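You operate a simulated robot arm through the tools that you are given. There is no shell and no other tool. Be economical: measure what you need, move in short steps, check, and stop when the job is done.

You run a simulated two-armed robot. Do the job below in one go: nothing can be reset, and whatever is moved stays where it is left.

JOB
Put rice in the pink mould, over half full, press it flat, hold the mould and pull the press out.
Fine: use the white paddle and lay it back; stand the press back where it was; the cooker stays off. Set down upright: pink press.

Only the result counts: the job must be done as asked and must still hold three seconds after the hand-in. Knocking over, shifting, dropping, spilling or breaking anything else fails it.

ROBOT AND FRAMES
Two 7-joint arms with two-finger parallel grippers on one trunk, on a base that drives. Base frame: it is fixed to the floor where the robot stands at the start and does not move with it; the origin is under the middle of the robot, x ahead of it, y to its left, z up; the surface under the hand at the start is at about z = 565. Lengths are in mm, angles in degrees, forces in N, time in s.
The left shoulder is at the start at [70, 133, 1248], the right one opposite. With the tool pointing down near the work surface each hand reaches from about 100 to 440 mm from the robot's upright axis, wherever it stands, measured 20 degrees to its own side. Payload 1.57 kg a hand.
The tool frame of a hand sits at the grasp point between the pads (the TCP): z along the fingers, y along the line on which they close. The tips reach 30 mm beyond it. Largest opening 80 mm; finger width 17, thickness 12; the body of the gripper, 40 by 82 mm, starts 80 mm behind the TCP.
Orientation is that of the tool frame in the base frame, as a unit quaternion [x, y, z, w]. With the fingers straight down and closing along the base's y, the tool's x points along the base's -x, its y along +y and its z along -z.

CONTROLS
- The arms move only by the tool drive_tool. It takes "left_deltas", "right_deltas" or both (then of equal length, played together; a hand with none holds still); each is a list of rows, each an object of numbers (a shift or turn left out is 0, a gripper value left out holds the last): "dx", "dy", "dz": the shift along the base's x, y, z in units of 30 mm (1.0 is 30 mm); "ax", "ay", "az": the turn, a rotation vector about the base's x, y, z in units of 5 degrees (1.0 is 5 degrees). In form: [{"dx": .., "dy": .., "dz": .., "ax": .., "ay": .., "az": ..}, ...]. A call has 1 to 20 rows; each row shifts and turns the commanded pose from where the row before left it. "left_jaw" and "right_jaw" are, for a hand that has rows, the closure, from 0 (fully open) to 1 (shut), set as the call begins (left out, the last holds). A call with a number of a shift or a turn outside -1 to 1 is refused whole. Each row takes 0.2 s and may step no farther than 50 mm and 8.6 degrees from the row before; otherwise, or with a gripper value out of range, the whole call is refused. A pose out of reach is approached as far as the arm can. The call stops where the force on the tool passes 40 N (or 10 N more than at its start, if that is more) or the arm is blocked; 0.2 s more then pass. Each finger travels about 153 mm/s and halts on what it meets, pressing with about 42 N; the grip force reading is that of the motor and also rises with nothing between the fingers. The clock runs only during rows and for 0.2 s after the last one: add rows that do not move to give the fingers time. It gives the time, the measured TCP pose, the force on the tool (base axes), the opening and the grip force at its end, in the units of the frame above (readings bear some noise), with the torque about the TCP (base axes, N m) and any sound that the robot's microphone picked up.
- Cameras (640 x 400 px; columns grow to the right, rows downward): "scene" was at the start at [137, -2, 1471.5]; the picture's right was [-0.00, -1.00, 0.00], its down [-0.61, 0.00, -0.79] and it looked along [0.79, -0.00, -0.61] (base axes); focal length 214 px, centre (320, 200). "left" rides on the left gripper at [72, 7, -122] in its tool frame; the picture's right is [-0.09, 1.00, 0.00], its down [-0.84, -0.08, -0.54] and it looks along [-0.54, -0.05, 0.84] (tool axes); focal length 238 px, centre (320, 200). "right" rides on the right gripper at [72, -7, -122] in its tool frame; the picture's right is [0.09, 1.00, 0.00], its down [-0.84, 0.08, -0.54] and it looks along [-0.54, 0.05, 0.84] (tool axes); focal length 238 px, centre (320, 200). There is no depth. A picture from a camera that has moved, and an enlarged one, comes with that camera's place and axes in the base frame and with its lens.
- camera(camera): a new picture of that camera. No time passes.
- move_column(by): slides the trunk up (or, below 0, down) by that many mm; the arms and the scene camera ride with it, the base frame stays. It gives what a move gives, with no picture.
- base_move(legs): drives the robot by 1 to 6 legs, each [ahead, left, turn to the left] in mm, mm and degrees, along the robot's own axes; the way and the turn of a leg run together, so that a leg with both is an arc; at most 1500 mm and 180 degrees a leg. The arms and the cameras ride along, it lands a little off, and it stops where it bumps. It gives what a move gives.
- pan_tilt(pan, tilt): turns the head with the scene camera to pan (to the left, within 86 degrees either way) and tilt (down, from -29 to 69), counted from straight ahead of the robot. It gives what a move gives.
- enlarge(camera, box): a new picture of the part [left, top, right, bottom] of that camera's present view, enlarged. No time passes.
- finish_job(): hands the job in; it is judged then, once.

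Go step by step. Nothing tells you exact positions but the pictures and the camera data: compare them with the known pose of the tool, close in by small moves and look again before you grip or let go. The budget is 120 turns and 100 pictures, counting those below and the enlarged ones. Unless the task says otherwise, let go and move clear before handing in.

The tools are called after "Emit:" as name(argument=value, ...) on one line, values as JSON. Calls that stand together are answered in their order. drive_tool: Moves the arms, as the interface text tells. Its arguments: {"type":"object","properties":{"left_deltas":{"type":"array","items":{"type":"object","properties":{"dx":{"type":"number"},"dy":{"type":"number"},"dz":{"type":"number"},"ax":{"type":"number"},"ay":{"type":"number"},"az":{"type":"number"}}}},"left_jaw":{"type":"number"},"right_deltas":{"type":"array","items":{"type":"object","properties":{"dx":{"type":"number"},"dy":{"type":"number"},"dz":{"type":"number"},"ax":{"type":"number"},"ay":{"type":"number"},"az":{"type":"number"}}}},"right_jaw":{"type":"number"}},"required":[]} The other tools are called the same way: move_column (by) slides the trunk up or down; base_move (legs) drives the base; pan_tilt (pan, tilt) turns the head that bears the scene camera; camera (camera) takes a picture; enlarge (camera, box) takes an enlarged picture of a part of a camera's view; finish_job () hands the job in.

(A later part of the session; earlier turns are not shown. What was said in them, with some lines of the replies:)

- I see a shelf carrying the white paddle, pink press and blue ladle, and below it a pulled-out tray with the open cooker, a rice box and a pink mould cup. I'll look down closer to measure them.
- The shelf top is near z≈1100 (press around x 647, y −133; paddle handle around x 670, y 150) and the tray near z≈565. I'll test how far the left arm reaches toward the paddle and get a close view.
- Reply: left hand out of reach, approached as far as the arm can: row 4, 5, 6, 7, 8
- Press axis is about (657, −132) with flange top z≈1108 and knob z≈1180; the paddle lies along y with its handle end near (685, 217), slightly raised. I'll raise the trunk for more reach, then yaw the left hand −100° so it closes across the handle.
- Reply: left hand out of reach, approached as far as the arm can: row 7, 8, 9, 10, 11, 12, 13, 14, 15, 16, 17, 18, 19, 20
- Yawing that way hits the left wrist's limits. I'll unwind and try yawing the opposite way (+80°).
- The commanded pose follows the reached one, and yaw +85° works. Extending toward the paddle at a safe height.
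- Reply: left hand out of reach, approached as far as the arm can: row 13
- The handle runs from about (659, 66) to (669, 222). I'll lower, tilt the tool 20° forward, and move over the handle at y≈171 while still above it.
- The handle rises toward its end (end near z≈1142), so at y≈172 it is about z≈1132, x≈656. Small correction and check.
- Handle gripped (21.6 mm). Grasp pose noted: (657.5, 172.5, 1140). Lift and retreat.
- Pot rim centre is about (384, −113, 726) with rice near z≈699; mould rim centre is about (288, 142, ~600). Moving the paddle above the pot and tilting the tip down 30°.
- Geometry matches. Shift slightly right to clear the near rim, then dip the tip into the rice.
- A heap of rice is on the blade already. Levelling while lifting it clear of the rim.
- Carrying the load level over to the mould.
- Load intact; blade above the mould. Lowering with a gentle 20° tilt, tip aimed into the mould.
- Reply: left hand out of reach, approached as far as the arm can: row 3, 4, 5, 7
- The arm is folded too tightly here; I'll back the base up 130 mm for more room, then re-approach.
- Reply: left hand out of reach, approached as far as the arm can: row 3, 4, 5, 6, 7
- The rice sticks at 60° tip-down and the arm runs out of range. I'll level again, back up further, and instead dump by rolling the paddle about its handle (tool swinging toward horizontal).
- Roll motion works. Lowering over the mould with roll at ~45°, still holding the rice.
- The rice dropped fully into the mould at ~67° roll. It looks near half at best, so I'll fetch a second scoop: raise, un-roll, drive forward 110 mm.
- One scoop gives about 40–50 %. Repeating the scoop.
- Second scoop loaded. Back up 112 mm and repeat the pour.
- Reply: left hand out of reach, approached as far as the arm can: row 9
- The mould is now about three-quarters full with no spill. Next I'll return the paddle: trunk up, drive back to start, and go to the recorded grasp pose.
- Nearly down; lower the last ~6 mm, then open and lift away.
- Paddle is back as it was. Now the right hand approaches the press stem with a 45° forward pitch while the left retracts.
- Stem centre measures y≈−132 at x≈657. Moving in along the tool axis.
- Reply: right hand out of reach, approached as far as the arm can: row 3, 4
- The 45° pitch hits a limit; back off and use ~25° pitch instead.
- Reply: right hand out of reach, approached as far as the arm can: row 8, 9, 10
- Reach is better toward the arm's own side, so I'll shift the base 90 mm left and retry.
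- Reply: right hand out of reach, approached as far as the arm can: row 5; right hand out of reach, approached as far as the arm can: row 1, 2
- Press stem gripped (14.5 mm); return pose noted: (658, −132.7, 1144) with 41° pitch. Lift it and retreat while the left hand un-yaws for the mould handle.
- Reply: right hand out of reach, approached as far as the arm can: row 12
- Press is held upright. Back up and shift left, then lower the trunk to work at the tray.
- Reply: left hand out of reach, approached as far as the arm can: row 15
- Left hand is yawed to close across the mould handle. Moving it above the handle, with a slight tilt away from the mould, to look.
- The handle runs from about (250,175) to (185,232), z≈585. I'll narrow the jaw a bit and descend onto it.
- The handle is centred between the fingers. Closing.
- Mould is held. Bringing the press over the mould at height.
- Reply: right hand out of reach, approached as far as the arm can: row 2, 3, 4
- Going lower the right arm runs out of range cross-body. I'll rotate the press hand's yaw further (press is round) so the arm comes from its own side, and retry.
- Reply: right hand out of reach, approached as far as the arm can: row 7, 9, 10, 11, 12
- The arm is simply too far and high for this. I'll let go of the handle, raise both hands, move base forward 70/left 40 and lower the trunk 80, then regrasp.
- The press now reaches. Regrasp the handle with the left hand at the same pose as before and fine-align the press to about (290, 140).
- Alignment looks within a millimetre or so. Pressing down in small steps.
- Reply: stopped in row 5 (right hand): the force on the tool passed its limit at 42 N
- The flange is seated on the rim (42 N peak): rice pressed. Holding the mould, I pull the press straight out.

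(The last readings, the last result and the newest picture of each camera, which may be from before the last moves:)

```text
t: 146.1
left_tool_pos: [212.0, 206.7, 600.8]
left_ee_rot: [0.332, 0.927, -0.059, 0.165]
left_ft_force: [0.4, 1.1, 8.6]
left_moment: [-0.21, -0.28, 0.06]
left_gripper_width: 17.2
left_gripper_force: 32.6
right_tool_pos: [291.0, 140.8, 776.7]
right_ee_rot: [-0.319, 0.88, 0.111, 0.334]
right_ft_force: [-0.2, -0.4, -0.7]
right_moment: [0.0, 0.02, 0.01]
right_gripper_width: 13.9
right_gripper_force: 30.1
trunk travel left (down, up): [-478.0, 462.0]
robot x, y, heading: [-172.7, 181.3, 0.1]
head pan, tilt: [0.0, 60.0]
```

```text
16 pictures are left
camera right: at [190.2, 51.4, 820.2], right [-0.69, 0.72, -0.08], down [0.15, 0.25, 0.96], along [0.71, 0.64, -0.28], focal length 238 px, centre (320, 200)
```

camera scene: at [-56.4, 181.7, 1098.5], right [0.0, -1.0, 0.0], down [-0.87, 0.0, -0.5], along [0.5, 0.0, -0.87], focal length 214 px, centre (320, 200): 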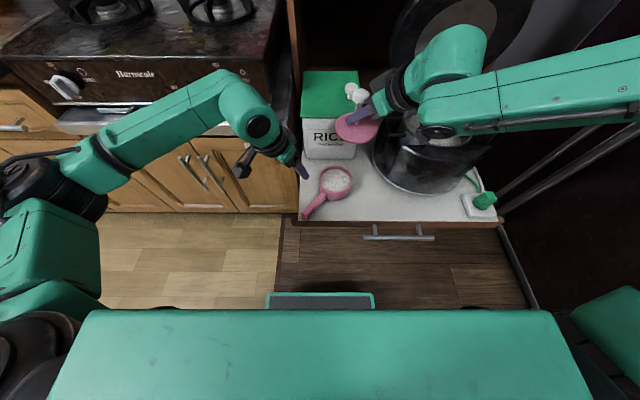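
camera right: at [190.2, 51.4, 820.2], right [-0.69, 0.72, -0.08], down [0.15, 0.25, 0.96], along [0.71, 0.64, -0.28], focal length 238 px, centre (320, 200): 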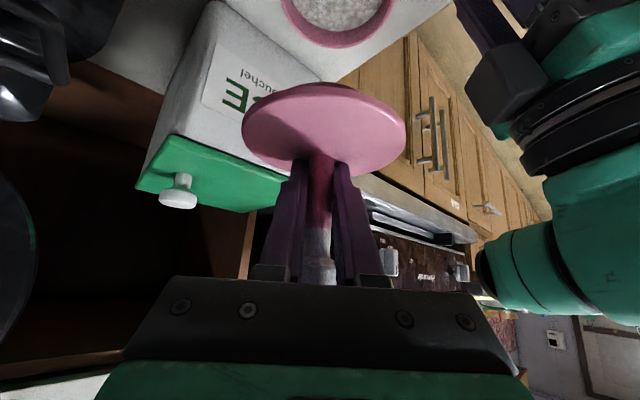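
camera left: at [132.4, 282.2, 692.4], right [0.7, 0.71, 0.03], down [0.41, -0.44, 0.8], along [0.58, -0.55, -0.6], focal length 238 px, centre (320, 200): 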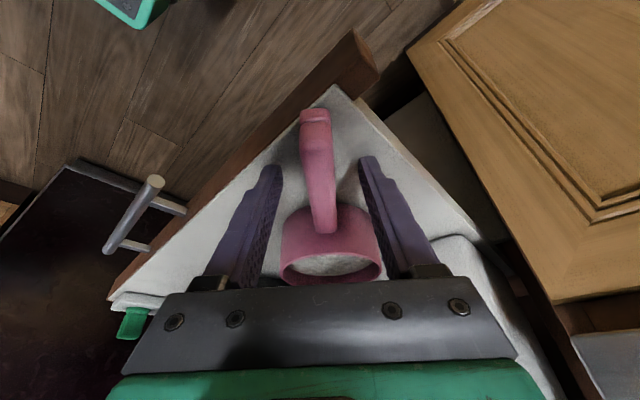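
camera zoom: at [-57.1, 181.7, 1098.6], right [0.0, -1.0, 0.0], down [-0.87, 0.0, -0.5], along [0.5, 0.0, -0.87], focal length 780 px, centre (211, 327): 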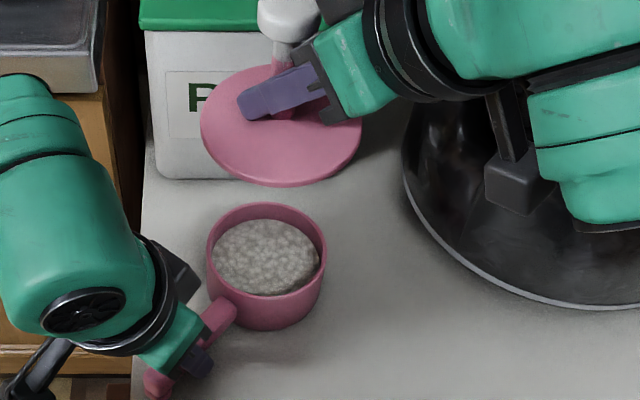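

The rice surface is flat and the press is out. Release the mould handle and raise the left hand clear.

Emit:
drive_tool(left_deltas=[{}, {}, {}], left_jaw=0.35)

Emit:
drive_tool(left_deltas=[{"dz": 0.5}, {"dz": 0.8}, {"dz": 0.8}, {"dz": 0.8}, {"dz": 0.8}, {"dz": 0.8}], right_deltas=[{"dz": 0.5}, {"dz": 0.6}, {"dz": 0.6, "dy": -0.5}, {"dz": 0.5, "dy": -0.7}, {"dy": -0.7}, {"dy": -0.6}])

Emit:
enlarge(camera="scene", box=[280, 130, 400, 220])

```text
t: 146.9
left_tool_pos: [212.8, 207.7, 600.7]
left_ee_rot: [0.333, 0.927, -0.06, 0.163]
left_ft_force: [-0.1, -0.4, 0.3]
left_moment: [-0.02, 0.01, 0.0]
left_gripper_width: 52.0
left_gripper_force: 0.1
right_tool_pos: [291.8, 140.6, 775.9]
right_ee_rot: [-0.32, 0.88, 0.111, 0.334]
right_ft_force: [-0.4, 0.1, 0.0]
right_moment: [-0.02, 0.01, -0.02]
right_gripper_width: 14.0
right_gripper_force: 30.5
trunk travel left (down, up): [-478.0, 462.0]
robot x, y, heading: [-169.2, 184.6, 0.4]
head pan, tilt: [0.0, 60.0]
```

```text
t: 148.3
left_tool_pos: [211.6, 208.1, 736.9]
left_ee_rot: [0.333, 0.927, -0.058, 0.163]
left_ft_force: [-0.8, 0.1, -0.3]
left_moment: [0.01, -0.01, 0.01]
left_gripper_width: 52.1
left_gripper_force: 0.0
right_tool_pos: [290.5, 66.4, 841.8]
right_ee_rot: [-0.319, 0.88, 0.11, 0.335]
right_ft_force: [0.0, -0.5, -1.4]
right_moment: [0.01, 0.01, 0.0]
right_gripper_width: 13.9
right_gripper_force: 30.5
trunk travel left (down, up): [-478.0, 462.0]
robot x, y, heading: [-171.3, 186.0, 0.3]
head pan, tilt: [0.0, 60.0]
```

```text
4.44 times, centred on (340, 175) of scene
camera zoom: at [-56.3, 180.8, 1098.5], right [0.0, -1.0, 0.0], down [-0.87, 0.0, -0.5], along [0.5, 0.0, -0.87], focal length 953 px, centre (231, 311)
```

zoom: 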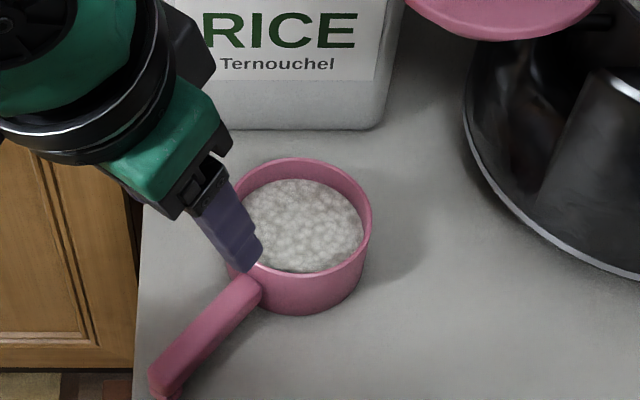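

Rice is flat and well over half. Now carry the press back: trunk up, base back, un-yaw.

Emit:
move_column(by=458)

Emit:
drive_tool(right_deltas=[{"az": -0.85}, {"az": -0.85}, {"az": -0.85}, {"az": -0.85}, {"az": -0.85}, {"az": -0.85}, {"az": -0.85}, {"az": -0.85}, {"az": -0.82}])

Emit:
base_move(legs=[[0, -91, 0], [168, 0, 0]])

Emit:
camera(camera="scene")

```text
refused: 458 is not a number from -400 to 400
```

```text
t: 150.3
left_tool_pos: [211.7, 207.3, 736.7]
left_ee_rot: [0.333, 0.927, -0.059, 0.163]
left_ft_force: [-0.4, 0.6, 0.5]
left_moment: [0.0, -0.03, -0.01]
left_gripper_width: 52.1
left_gripper_force: 0.1
right_tool_pos: [291.1, 67.9, 841.1]
right_ee_rot: [-0.013, 0.936, -0.005, 0.352]
right_ft_force: [0.3, -0.1, 0.3]
right_moment: [0.01, 0.03, -0.01]
right_gripper_width: 13.8
right_gripper_force: 30.0
trunk travel left (down, up): [-478.0, 462.0]
robot x, y, heading: [-171.7, 183.4, 0.1]
head pan, tilt: [0.0, 60.0]
```

```text
t: 152.5
left_tool_pos: [378.9, 116.0, 736.8]
left_ee_rot: [0.334, 0.927, -0.059, 0.163]
left_ft_force: [0.2, 0.2, 0.0]
left_moment: [-0.02, -0.02, 0.0]
left_gripper_width: 51.9
left_gripper_force: 0.1
right_tool_pos: [457.7, -26.2, 840.5]
right_ee_rot: [-0.013, 0.936, -0.005, 0.353]
right_ft_force: [-0.2, 0.6, 0.3]
right_moment: [0.03, 0.01, 0.0]
right_gripper_width: 13.8
right_gripper_force: 30.7
trunk travel left (down, up): [-478.0, 462.0]
robot x, y, heading: [-7.8, 88.2, 0.1]
head pan, tilt: [0.0, 60.0]
```

```text
14 pictures are left
camera scene: at [111.1, 90.4, 1098.5], right [0.0, -1.0, 0.0], down [-0.87, 0.0, -0.5], along [0.5, 0.0, -0.87], focal length 214 px, centre (320, 200)
```

scene: 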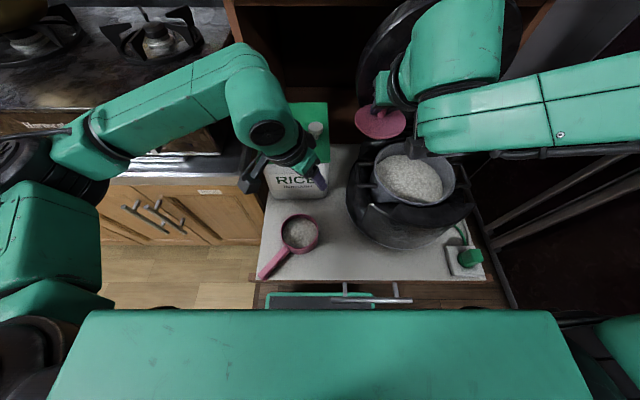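

The trunk call was refused (limit 400) so the base drove forward low; nothing was touched (no forces), but I'll back out along the same path before raising.

Emit:
base_move(legs=[[-168, 0, 0]])

Emit:
move_column(by=400)

Emit:
move_column(by=58)

Emit:
camera(camera="scene")

```text
t: 153.9
left_tool_pos: [211.5, 116.3, 736.3]
left_ee_rot: [0.332, 0.927, -0.059, 0.165]
left_ft_force: [-0.1, 0.1, 0.1]
left_moment: [0.01, -0.02, -0.01]
left_gripper_width: 52.1
left_gripper_force: 0.0
right_tool_pos: [290.8, -25.1, 841.3]
right_ee_rot: [-0.016, 0.936, -0.003, 0.352]
right_ft_force: [0.0, -0.6, -0.2]
right_moment: [0.02, -0.01, 0.01]
right_gripper_width: 13.7
right_gripper_force: 30.6
trunk travel left (down, up): [-478.0, 462.0]
robot x, y, heading: [-173.8, 90.6, 0.4]
head pan, tilt: [0.0, 60.0]
```

```text
t: 157.8
left_tool_pos: [212.2, 116.7, 1135.4]
left_ee_rot: [0.332, 0.927, -0.059, 0.164]
left_ft_force: [-0.5, -0.6, 0.7]
left_moment: [0.03, -0.02, 0.0]
left_gripper_width: 51.8
left_gripper_force: 0.0
right_tool_pos: [292.2, -24.6, 1241.6]
right_ee_rot: [-0.016, 0.936, -0.003, 0.352]
right_ft_force: [0.1, -0.3, 0.4]
right_moment: [0.05, -0.01, 0.0]
right_gripper_width: 13.5
right_gripper_force: 30.8
trunk travel left (down, up): [-878.0, 62.0]
robot x, y, heading: [-173.7, 93.7, 0.3]
head pan, tilt: [0.0, 60.0]
```

```text
t: 158.7
left_tool_pos: [213.0, 117.0, 1195.4]
left_ee_rot: [0.332, 0.927, -0.058, 0.164]
left_ft_force: [-0.3, 0.0, 0.0]
left_moment: [0.02, 0.01, -0.01]
left_gripper_width: 52.1
left_gripper_force: 0.0
right_tool_pos: [291.8, -23.3, 1298.9]
right_ee_rot: [-0.015, 0.936, -0.004, 0.352]
right_ft_force: [-0.1, -0.2, -0.5]
right_moment: [0.03, 0.01, 0.03]
right_gripper_width: 13.7
right_gripper_force: 30.6
trunk travel left (down, up): [-936.0, 4.0]
robot x, y, heading: [-172.9, 94.4, 0.5]
head pan, tilt: [0.0, 60.0]
```

```text
13 pictures are left
camera scene: at [-55.4, 89.9, 1556.5], right [0.01, -1.0, 0.0], down [-0.87, -0.01, -0.5], along [0.5, 0.0, -0.87], focal length 214 px, centre (320, 200)
```

scene: 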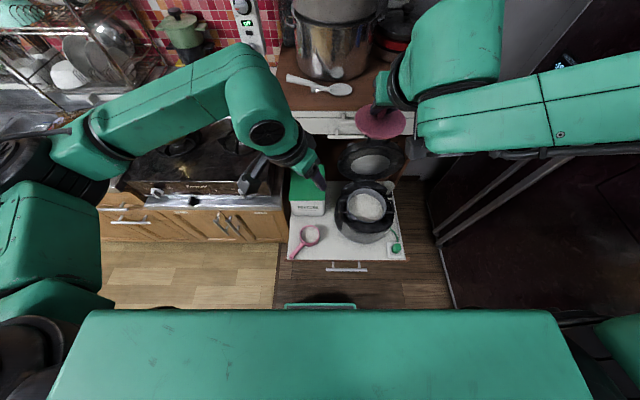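

Emit:
base_move(legs=[[169, 0, 0]])

Emit:
drive_tool(right_deltas=[{"dx": 0.2, "dy": -0.6}, {"dx": 0.4, "dy": -0.6}, {"dx": 0.6, "dy": -0.6}, {"dx": 0.7, "dy": -0.6}, {"dx": 0.8, "dy": -0.6}, {"dx": 0.8, "dy": -0.5, "dz": -0.4}, {"dx": 0.8, "dz": -0.6}, {"dx": 0.8, "dz": -0.7}, {"dx": 0.8, "dz": -0.7}, {}])

Emit:
camera(camera="right")

```text
t: 160.2
left_tool_pos: [379.2, 116.3, 1195.1]
left_ee_rot: [0.333, 0.926, -0.059, 0.165]
left_ft_force: [-0.9, 0.2, -0.1]
left_moment: [0.02, 0.0, 0.01]
left_gripper_width: 52.0
left_gripper_force: 0.1
right_tool_pos: [458.0, -24.6, 1300.3]
right_ee_rot: [-0.014, 0.935, -0.005, 0.354]
right_ft_force: [-0.6, 0.1, 0.2]
right_moment: [0.01, -0.04, -0.01]
right_gripper_width: 13.9
right_gripper_force: 30.6
trunk travel left (down, up): [-936.0, 4.0]
robot x, y, heading: [-1.8, 90.9, -0.1]
head pan, tilt: [0.0, 60.0]
```

```text
t: 162.4
left_tool_pos: [382.8, 115.6, 1194.0]
left_ee_rot: [0.333, 0.927, -0.058, 0.163]
left_ft_force: [0.6, 0.4, -0.4]
left_moment: [0.02, -0.01, 0.02]
left_gripper_width: 51.9
left_gripper_force: 0.0
right_tool_pos: [641.2, -127.2, 1227.7]
right_ee_rot: [-0.015, 0.936, -0.004, 0.352]
right_ft_force: [0.0, 0.8, -1.1]
right_moment: [-0.01, 0.01, -0.02]
right_gripper_width: 13.9
right_gripper_force: 30.4
trunk travel left (down, up): [-936.0, 4.0]
robot x, y, heading: [-1.4, 88.8, 0.2]
head pan, tilt: [0.0, 60.0]
```

```text
12 pictures are left
camera right: at [505.7, -136.0, 1270.9], right [-0.09, 0.99, -0.08], down [0.27, 0.1, 0.96], along [0.96, 0.07, -0.28], focal length 238 px, centre (320, 200)
```

right: 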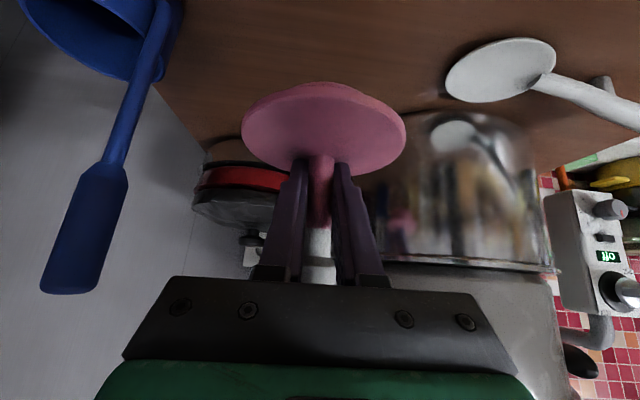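

Emit:
enlarge(camera="scene", box=[360, 60, 460, 160])

```text
4.00 times, centred on (410, 110) of scene
camera zoom: at [115.1, 90.6, 1556.5], right [0.0, -1.0, 0.0], down [-0.87, 0.0, -0.5], along [0.5, 0.0, -0.87], focal length 858 px, centre (-40, 560)
```

zoom: 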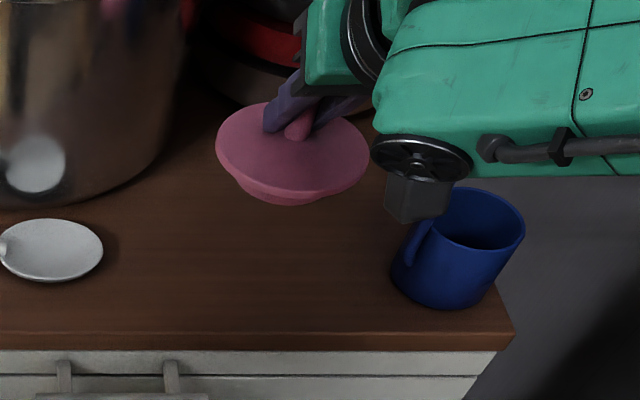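

Emit:
enlarge(camera="right", box=[220, 60, 430, 290])

```text
1.74 times, centred on (325, 175) of right
camera zoom: at [505.7, -136.0, 1270.9], right [-0.09, 0.99, -0.08], down [0.27, 0.1, 0.96], along [0.96, 0.07, -0.28], focal length 414 px, centre (311, 244)
```

zoom: 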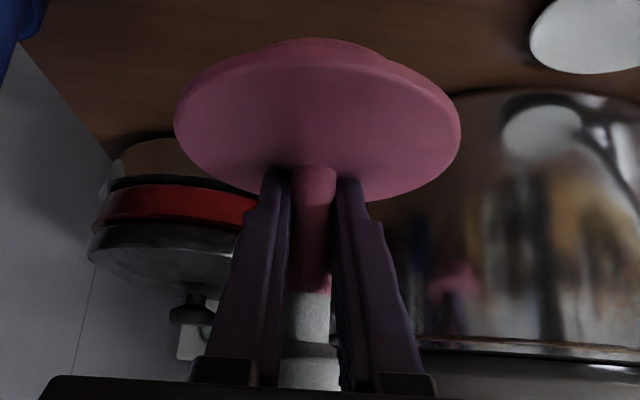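

The press is level but slid ~8–10 mm up in the grip, so it should touch down around TCP z≈1135. Positioning and descending.

Emit:
drive_tool(right_deltas=[{"dx": 0.5, "dy": -0.18}, {"dz": -0.7}, {"dz": -0.7, "dx": 0.06}, {"dz": -0.7}, {"dz": -0.4}, {}])

Emit:
enlarge(camera="scene", box=[330, 60, 450, 160])

```text
t: 163.8
left_tool_pos: [381.1, 117.2, 1193.8]
left_ee_rot: [0.333, 0.926, -0.059, 0.166]
left_ft_force: [0.0, 0.5, -0.8]
left_moment: [-0.02, -0.02, -0.02]
left_gripper_width: 52.0
left_gripper_force: 0.1
right_tool_pos: [655.7, -134.2, 1152.8]
right_ee_rot: [-0.014, 0.936, -0.005, 0.352]
right_ft_force: [0.2, 0.1, -0.5]
right_moment: [0.05, -0.01, -0.02]
right_gripper_width: 13.8
right_gripper_force: 30.2
trunk travel left (down, up): [-936.0, 4.0]
robot x, y, heading: [-3.2, 95.3, 0.2]
head pan, tilt: [0.0, 60.0]
```

```text
4.00 times, centred on (390, 110) of scene
camera zoom: at [114.8, 90.6, 1556.5], right [0.0, -1.0, 0.0], down [-0.87, 0.0, -0.5], along [0.5, 0.0, -0.87], focal length 858 px, centre (40, 560)
```

zoom: 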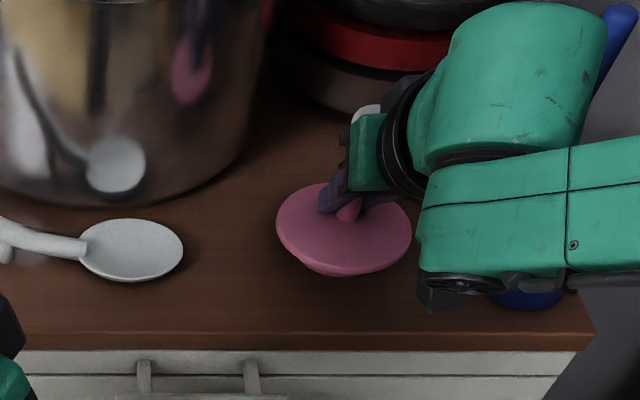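

Emit:
drive_tool(right_deltas=[{"dx": 0.08, "dy": 0.05, "dz": -0.1}, {"dz": -0.15}, {"dz": -0.12}, {}])

Emit:
drive_tool(right_deltas=[{"dz": -0.08}, {"dz": -0.07}, {}])

```text
t: 164.8
left_tool_pos: [383.9, 116.3, 1194.4]
left_ee_rot: [0.332, 0.927, -0.059, 0.164]
left_ft_force: [0.0, 0.9, 0.5]
left_moment: [0.03, 0.01, -0.02]
left_gripper_width: 52.1
left_gripper_force: 0.0
right_tool_pos: [658.8, -133.3, 1141.4]
right_ee_rot: [-0.014, 0.936, -0.005, 0.352]
right_ft_force: [-0.2, 0.2, -0.8]
right_moment: [0.0, 0.01, 0.01]
right_gripper_width: 13.8
right_gripper_force: 30.1
trunk travel left (down, up): [-936.0, 4.0]
robot x, y, heading: [-4.4, 92.7, 0.2]
head pan, tilt: [0.0, 60.0]
```

```text
t: 165.6
left_tool_pos: [383.3, 116.0, 1194.7]
left_ee_rot: [0.332, 0.927, -0.059, 0.163]
left_ft_force: [-0.4, 0.2, -0.3]
left_moment: [-0.02, 0.02, 0.0]
left_gripper_width: 52.1
left_gripper_force: 0.0
right_tool_pos: [658.0, -133.1, 1137.2]
right_ee_rot: [-0.014, 0.936, -0.005, 0.352]
right_ft_force: [-0.5, -1.1, -0.7]
right_moment: [-0.02, 0.02, 0.02]
right_gripper_width: 14.0
right_gripper_force: 29.8
trunk travel left (down, up): [-936.0, 4.0]
robot x, y, heading: [-1.5, 92.4, 0.4]
head pan, tilt: [0.0, 60.0]
```

Emit:
drive_tool(right_deltas=[{"dz": -0.07}, {"dz": -0.06}, {}])

Emit:
drive_tool(right_deltas=[{"dz": -0.05}, {}])

```text
t: 166.4
left_tool_pos: [381.2, 117.8, 1195.7]
left_ee_rot: [0.332, 0.927, -0.059, 0.165]
left_ft_force: [0.1, -0.3, -1.2]
left_moment: [0.02, 0.01, 0.0]
left_gripper_width: 51.9
left_gripper_force: 0.1
right_tool_pos: [658.0, -133.0, 1136.1]
right_ee_rot: [-0.013, 0.935, -0.005, 0.354]
right_ft_force: [3.3, -1.3, 12.2]
right_moment: [0.24, -0.34, -0.09]
right_gripper_width: 14.0
right_gripper_force: 30.4
trunk travel left (down, up): [-936.0, 4.0]
robot x, y, heading: [-4.5, 92.4, 0.3]
head pan, tilt: [0.0, 60.0]
```

```text
t: 167.0
left_tool_pos: [380.2, 117.2, 1195.7]
left_ee_rot: [0.333, 0.927, -0.058, 0.165]
left_ft_force: [0.1, 0.3, 0.1]
left_moment: [-0.01, 0.02, 0.0]
left_gripper_width: 52.3
left_gripper_force: 0.1
right_tool_pos: [656.4, -133.9, 1136.5]
right_ee_rot: [-0.015, 0.934, -0.004, 0.358]
right_ft_force: [5.9, -4.5, 25.8]
right_moment: [0.37, -0.85, -0.17]
right_gripper_width: 14.1
right_gripper_force: 30.2
trunk travel left (down, up): [-936.0, 4.0]
robot x, y, heading: [-2.0, 92.3, 0.2]
head pan, tilt: [0.0, 60.0]
```

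Contact made. Relieve the load, then open.

Emit:
drive_tool(right_deltas=[{"dz": 0.09}, {}])

Emit:
drive_tool(right_deltas=[{}, {}, {}, {}], right_jaw=0)

Emit:
camera(camera="right")

```text
t: 167.6
left_tool_pos: [381.1, 116.8, 1195.0]
left_ee_rot: [0.333, 0.926, -0.06, 0.165]
left_ft_force: [0.6, -0.2, 0.3]
left_moment: [-0.01, 0.01, -0.01]
left_gripper_width: 51.9
left_gripper_force: 0.1
right_tool_pos: [657.2, -133.2, 1136.0]
right_ee_rot: [-0.014, 0.935, -0.005, 0.353]
right_ft_force: [5.7, -2.1, 19.5]
right_moment: [0.33, -0.72, -0.2]
right_gripper_width: 13.7
right_gripper_force: 30.8
trunk travel left (down, up): [-936.0, 4.0]
robot x, y, heading: [-5.3, 92.2, 0.1]
head pan, tilt: [0.0, 60.0]
```

```text
t: 168.6
left_tool_pos: [378.7, 114.9, 1195.7]
left_ee_rot: [0.333, 0.926, -0.059, 0.166]
left_ft_force: [-0.6, -0.3, 0.0]
left_moment: [0.02, -0.01, -0.02]
left_gripper_width: 51.8
left_gripper_force: 0.0
right_tool_pos: [653.9, -135.2, 1136.7]
right_ee_rot: [-0.014, 0.936, -0.005, 0.353]
right_ft_force: [-2.5, -5.2, 16.3]
right_moment: [0.5, -0.09, 0.05]
right_gripper_width: 74.6
right_gripper_force: 0.0
trunk travel left (down, up): [-936.0, 4.0]
robot x, y, heading: [-2.2, 94.3, 0.1]
head pan, tilt: [0.0, 60.0]
```

```text
8 pictures are left
camera right: at [518.9, -143.6, 1179.0], right [-0.09, 0.99, -0.08], down [0.27, 0.1, 0.96], along [0.96, 0.07, -0.27], focal length 238 px, centre (320, 200)
```

right: 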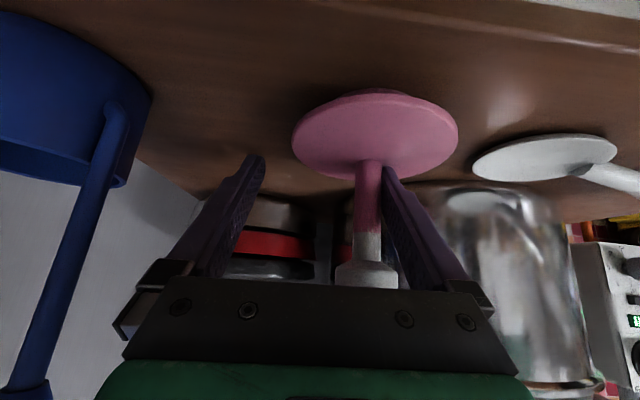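

Opening dragged the press about 27 mm to +y because the fingertips were bearing on the flange. I'll lift slightly off the flange, re-centre on the stem, and regrasp higher to correct it.

Emit:
drive_tool(right_deltas=[{"dz": 0.15}, {"dz": 0.15, "dy": 0.3}, {"dy": 0.4}, {}])

Emit:
camera(camera="right")

```text
t: 169.6
left_tool_pos: [383.2, 116.4, 1193.2]
left_ee_rot: [0.333, 0.927, -0.058, 0.163]
left_ft_force: [-0.1, -0.1, -0.9]
left_moment: [-0.02, 0.01, -0.03]
left_gripper_width: 51.8
left_gripper_force: 0.0
right_tool_pos: [657.6, -110.9, 1142.2]
right_ee_rot: [-0.014, 0.936, -0.005, 0.352]
right_ft_force: [-0.2, -0.6, 0.7]
right_moment: [-0.01, 0.0, 0.01]
right_gripper_width: 79.7
right_gripper_force: 0.1
trunk travel left (down, up): [-936.0, 4.0]
robot x, y, heading: [-0.0, 94.8, 0.4]
head pan, tilt: [0.0, 60.0]
```

```text
7 pictures are left
camera right: at [522.8, -120.9, 1185.8], right [-0.09, 0.99, -0.08], down [0.27, 0.1, 0.96], along [0.96, 0.07, -0.28], focal length 238 px, centre (320, 200)
```

right: 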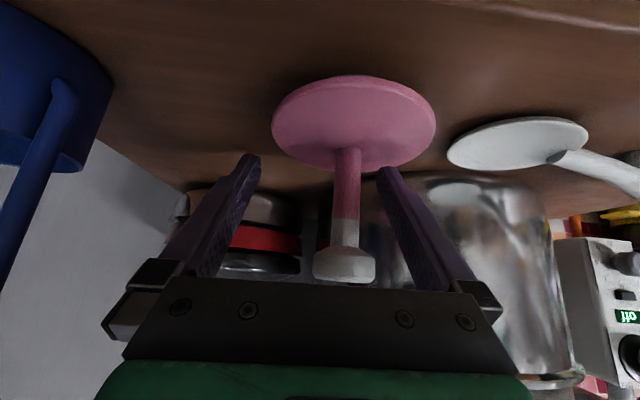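

Emit:
drive_tool(right_deltas=[{"dy": 0.25, "dz": 0.1}, {"dy": 0.25, "dz": 0.1, "dx": -0.1}, {}])

Emit:
drive_tool(right_deltas=[{}, {}, {}, {}], right_jaw=1)

Emit:
camera(camera="right")

```text
t: 170.4
left_tool_pos: [383.5, 117.9, 1193.5]
left_ee_rot: [0.332, 0.927, -0.058, 0.163]
left_ft_force: [0.5, 0.6, -0.1]
left_moment: [0.03, 0.0, -0.05]
left_gripper_width: 51.8
left_gripper_force: 0.1
right_tool_pos: [652.7, -98.1, 1149.7]
right_ee_rot: [-0.014, 0.936, -0.004, 0.353]
right_ft_force: [-0.1, -0.1, 0.3]
right_moment: [0.01, 0.0, 0.03]
right_gripper_width: 80.2
right_gripper_force: 0.1
trunk travel left (down, up): [-936.0, 4.0]
robot x, y, heading: [-2.8, 93.5, 0.5]
head pan, tilt: [0.0, 60.0]
```

```text
t: 171.4
left_tool_pos: [382.9, 116.8, 1194.5]
left_ee_rot: [0.333, 0.927, -0.059, 0.163]
left_ft_force: [-0.3, 0.6, -0.5]
left_moment: [0.02, -0.02, -0.02]
left_gripper_width: 52.2
left_gripper_force: 0.1
right_tool_pos: [653.5, -97.7, 1148.9]
right_ee_rot: [-0.014, 0.936, -0.005, 0.353]
right_ft_force: [0.6, 0.2, 2.5]
right_moment: [0.08, -0.03, 0.0]
right_gripper_width: 14.2
right_gripper_force: 30.6
trunk travel left (down, up): [-936.0, 4.0]
robot x, y, heading: [-0.6, 89.2, 0.1]
head pan, tilt: [0.0, 60.0]
```

```text
6 pictures are left
camera right: at [518.9, -106.3, 1193.4], right [-0.09, 0.99, -0.08], down [0.27, 0.1, 0.96], along [0.96, 0.07, -0.28], focal length 238 px, centre (320, 200)
```

right: 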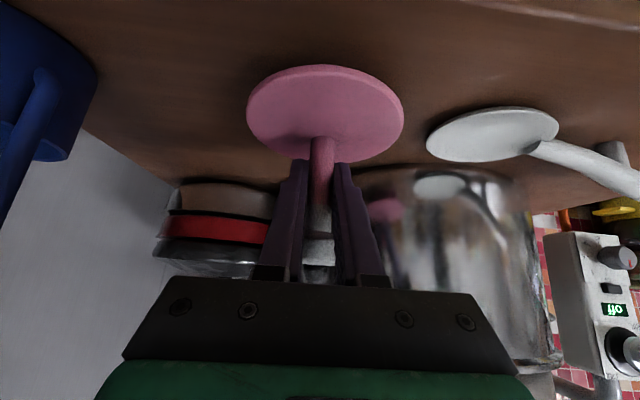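

Firm regrasp with tips clear of the flange. Lift a few mm, shift back to the original spot, and lower.

Emit:
drive_tool(right_deltas=[{"dz": 0.3}, {"dy": -0.4, "dx": 0.05}, {"dy": -0.4, "dx": 0.05}, {"dy": -0.37, "dx": 0.05}, {"dz": -0.18}, {}])

Emit:
drive_tool(right_deltas=[{"dz": -0.06}, {"dz": -0.03}, {}])

```text
t: 172.8
left_tool_pos: [382.8, 117.2, 1194.2]
left_ee_rot: [0.333, 0.927, -0.059, 0.163]
left_ft_force: [0.9, 0.1, 0.9]
left_moment: [-0.01, 0.01, -0.01]
left_gripper_width: 51.9
left_gripper_force: 0.1
right_tool_pos: [659.9, -133.2, 1152.7]
right_ee_rot: [-0.014, 0.936, -0.005, 0.352]
right_ft_force: [-0.9, 0.3, -0.5]
right_moment: [-0.02, 0.0, -0.04]
right_gripper_width: 14.6
right_gripper_force: 30.5
trunk travel left (down, up): [-936.0, 4.0]
robot x, y, heading: [-1.8, 92.3, 0.1]
head pan, tilt: [0.0, 60.0]
```

```text
t: 173.6
left_tool_pos: [382.9, 117.0, 1194.9]
left_ee_rot: [0.333, 0.927, -0.059, 0.164]
left_ft_force: [0.2, 0.0, 0.0]
left_moment: [-0.02, -0.01, -0.02]
left_gripper_width: 52.1
left_gripper_force: 0.0
right_tool_pos: [660.0, -131.1, 1150.7]
right_ee_rot: [-0.014, 0.936, -0.005, 0.352]
right_ft_force: [-0.3, -0.5, 1.5]
right_moment: [0.07, -0.01, -0.01]
right_gripper_width: 14.7
right_gripper_force: 30.8
trunk travel left (down, up): [-936.0, 4.0]
robot x, y, heading: [-1.8, 91.4, 0.4]
head pan, tilt: [0.0, 60.0]
```

Just touching. Release.

Emit:
drive_tool(right_deltas=[{"dz": -0.02}, {}, {}, {}], right_jaw=0)

Emit:
camera(camera="right")

```text
t: 174.6
left_tool_pos: [383.6, 117.3, 1194.4]
left_ee_rot: [0.333, 0.927, -0.059, 0.163]
left_ft_force: [0.0, 0.1, 0.6]
left_moment: [-0.03, 0.01, -0.02]
left_gripper_width: 52.0
left_gripper_force: 0.1
right_tool_pos: [662.0, -131.8, 1148.5]
right_ee_rot: [-0.014, 0.936, -0.004, 0.353]
right_ft_force: [-0.2, -0.3, -0.1]
right_moment: [-0.01, -0.01, 0.01]
right_gripper_width: 79.8
right_gripper_force: 0.1
trunk travel left (down, up): [-936.0, 4.0]
robot x, y, heading: [-4.4, 92.3, 0.2]
head pan, tilt: [0.0, 60.0]
```

```text
5 pictures are left
camera right: at [525.5, -140.9, 1192.6], right [-0.09, 0.99, -0.08], down [0.27, 0.1, 0.96], along [0.96, 0.07, -0.28], focal length 238 px, centre (320, 200)
```

right: 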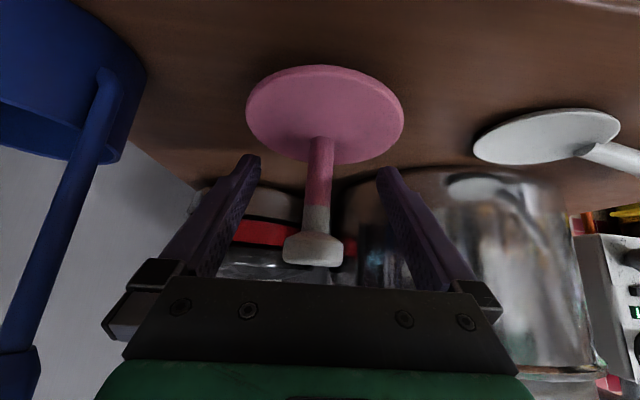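

Press stands free and upright. Back the right hand out and check everything.

Emit:
drive_tool(right_deltas=[{"dz": 0.5, "dx": -0.3}, {"dz": 0.7, "dx": -0.5}, {"dz": 0.7, "dx": -0.6}, {"dz": 0.7, "dx": -0.6}, {"dz": 0.5, "dx": -0.8}, {"dx": -0.9}, {"dx": -0.9}, {}])

Emit:
camera(camera="scene")

Emit:
enlarge(camera="scene", box=[260, 50, 480, 190])

Emit:
enlarge(camera="scene", box=[270, 180, 430, 310])

```text
t: 176.4
left_tool_pos: [382.2, 117.2, 1194.2]
left_ee_rot: [0.333, 0.927, -0.058, 0.164]
left_ft_force: [0.8, -0.3, 0.1]
left_moment: [-0.01, 0.03, 0.01]
left_gripper_width: 51.9
left_gripper_force: 0.0
right_tool_pos: [523.2, -134.2, 1241.5]
right_ee_rot: [-0.014, 0.936, -0.005, 0.353]
right_ft_force: [0.0, -0.2, 0.2]
right_moment: [-0.01, 0.02, 0.0]
right_gripper_width: 79.9
right_gripper_force: 0.1
trunk travel left (down, up): [-936.0, 4.0]
robot x, y, heading: [-1.8, 92.7, 0.1]
head pan, tilt: [0.0, 60.0]
```

```text
4 pictures are left
camera scene: at [115.4, 90.8, 1556.5], right [0.0, -1.0, 0.0], down [-0.87, 0.0, -0.5], along [0.5, 0.0, -0.87], focal length 214 px, centre (320, 200)
```

scene: 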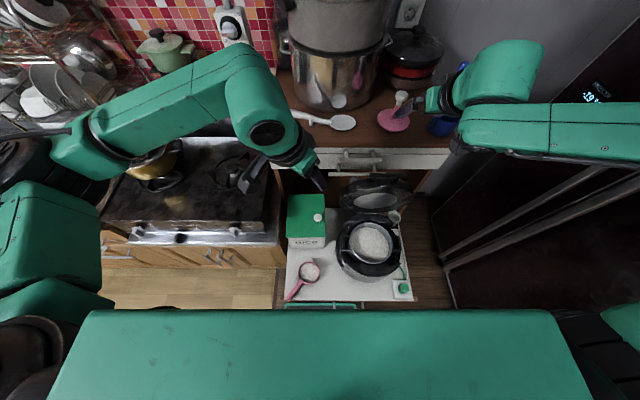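

```text
2.86 times, centred on (370, 120) of scene
camera zoom: at [115.4, 90.8, 1556.5], right [0.0, -1.0, 0.0], down [-0.87, 0.0, -0.5], along [0.5, 0.0, -0.87], focal length 613 px, centre (177, 429)
```

zoom: 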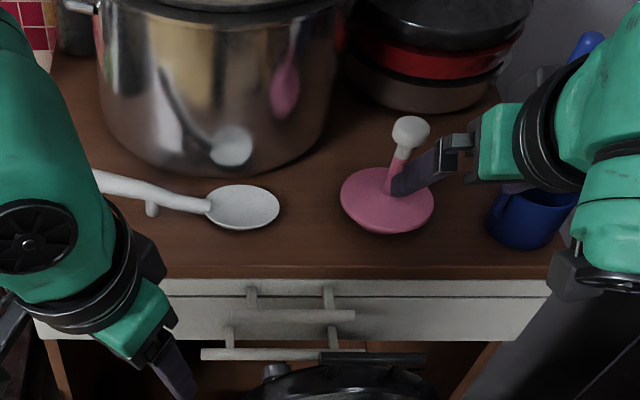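

```text
3.08 times, centred on (350, 245) of scene
camera zoom: at [115.4, 90.8, 1556.5], right [0.0, -1.0, 0.0], down [-0.87, 0.0, -0.5], along [0.5, 0.0, -0.87], focal length 660 px, centre (228, 62)
```

zoom: 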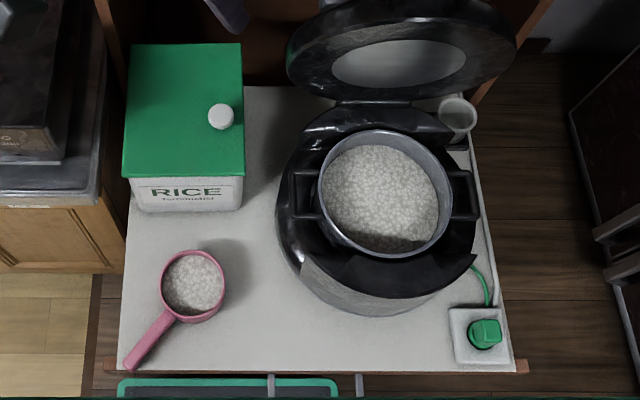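

All is in place: paddle laid back, press upright at its spot, cooker off, mould filled and flat. Back the robot clear and hand in.

Emit:
base_move(legs=[[-150, 0, 0]])

Emit:
enlarge(camera="scene", box=[260, 40, 460, 260])

```text
t: 177.8
left_tool_pos: [235.4, 116.1, 1193.0]
left_ee_rot: [0.332, 0.927, -0.059, 0.162]
left_ft_force: [-0.3, -0.5, -0.3]
left_moment: [0.03, 0.0, -0.02]
left_gripper_width: 51.9
left_gripper_force: 0.0
right_tool_pos: [376.0, -133.6, 1238.7]
right_ee_rot: [-0.015, 0.936, -0.003, 0.35]
right_ft_force: [1.2, 0.3, -0.3]
right_moment: [0.0, 0.05, 0.0]
right_gripper_width: 80.1
right_gripper_force: 0.1
trunk travel left (down, up): [-936.0, 4.0]
robot x, y, heading: [-150.6, 92.4, 0.4]
head pan, tilt: [0.0, 60.0]
```

```text
1.82 times, centred on (360, 150) of scene
camera zoom: at [-30.6, 90.2, 1556.1], right [0.01, -1.0, 0.0], down [-0.87, 0.0, -0.5], along [0.5, 0.0, -0.87], focal length 390 px, centre (247, 291)
```

zoom: 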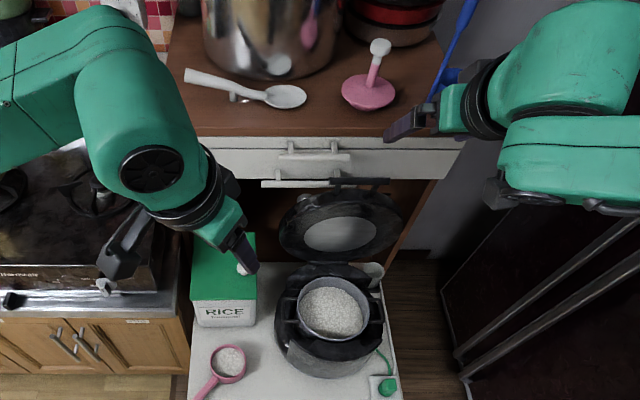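

Everything stands as it should: press and ladle are upright, the paddle is laid back, and the mould holds flat rice. I'm handing in now.

Emit:
finish_job()

```text
The job is handed in.
```

The job is handed in: the pink mould is well over half full of rice, pressed flat, and I held it by its handle while pulling the press out.

- **Press:** it stands upright within about a centimetre of where it was. On the first set-down my fingers dragged it about 35 mm, so I picked it up again and moved it back.
- **Paddle:** the white paddle is laid back in its place.
- **Cooker:** I left it off and did not touch its switch.

I saw no spilled rice and nothing else out of place in the last picture.
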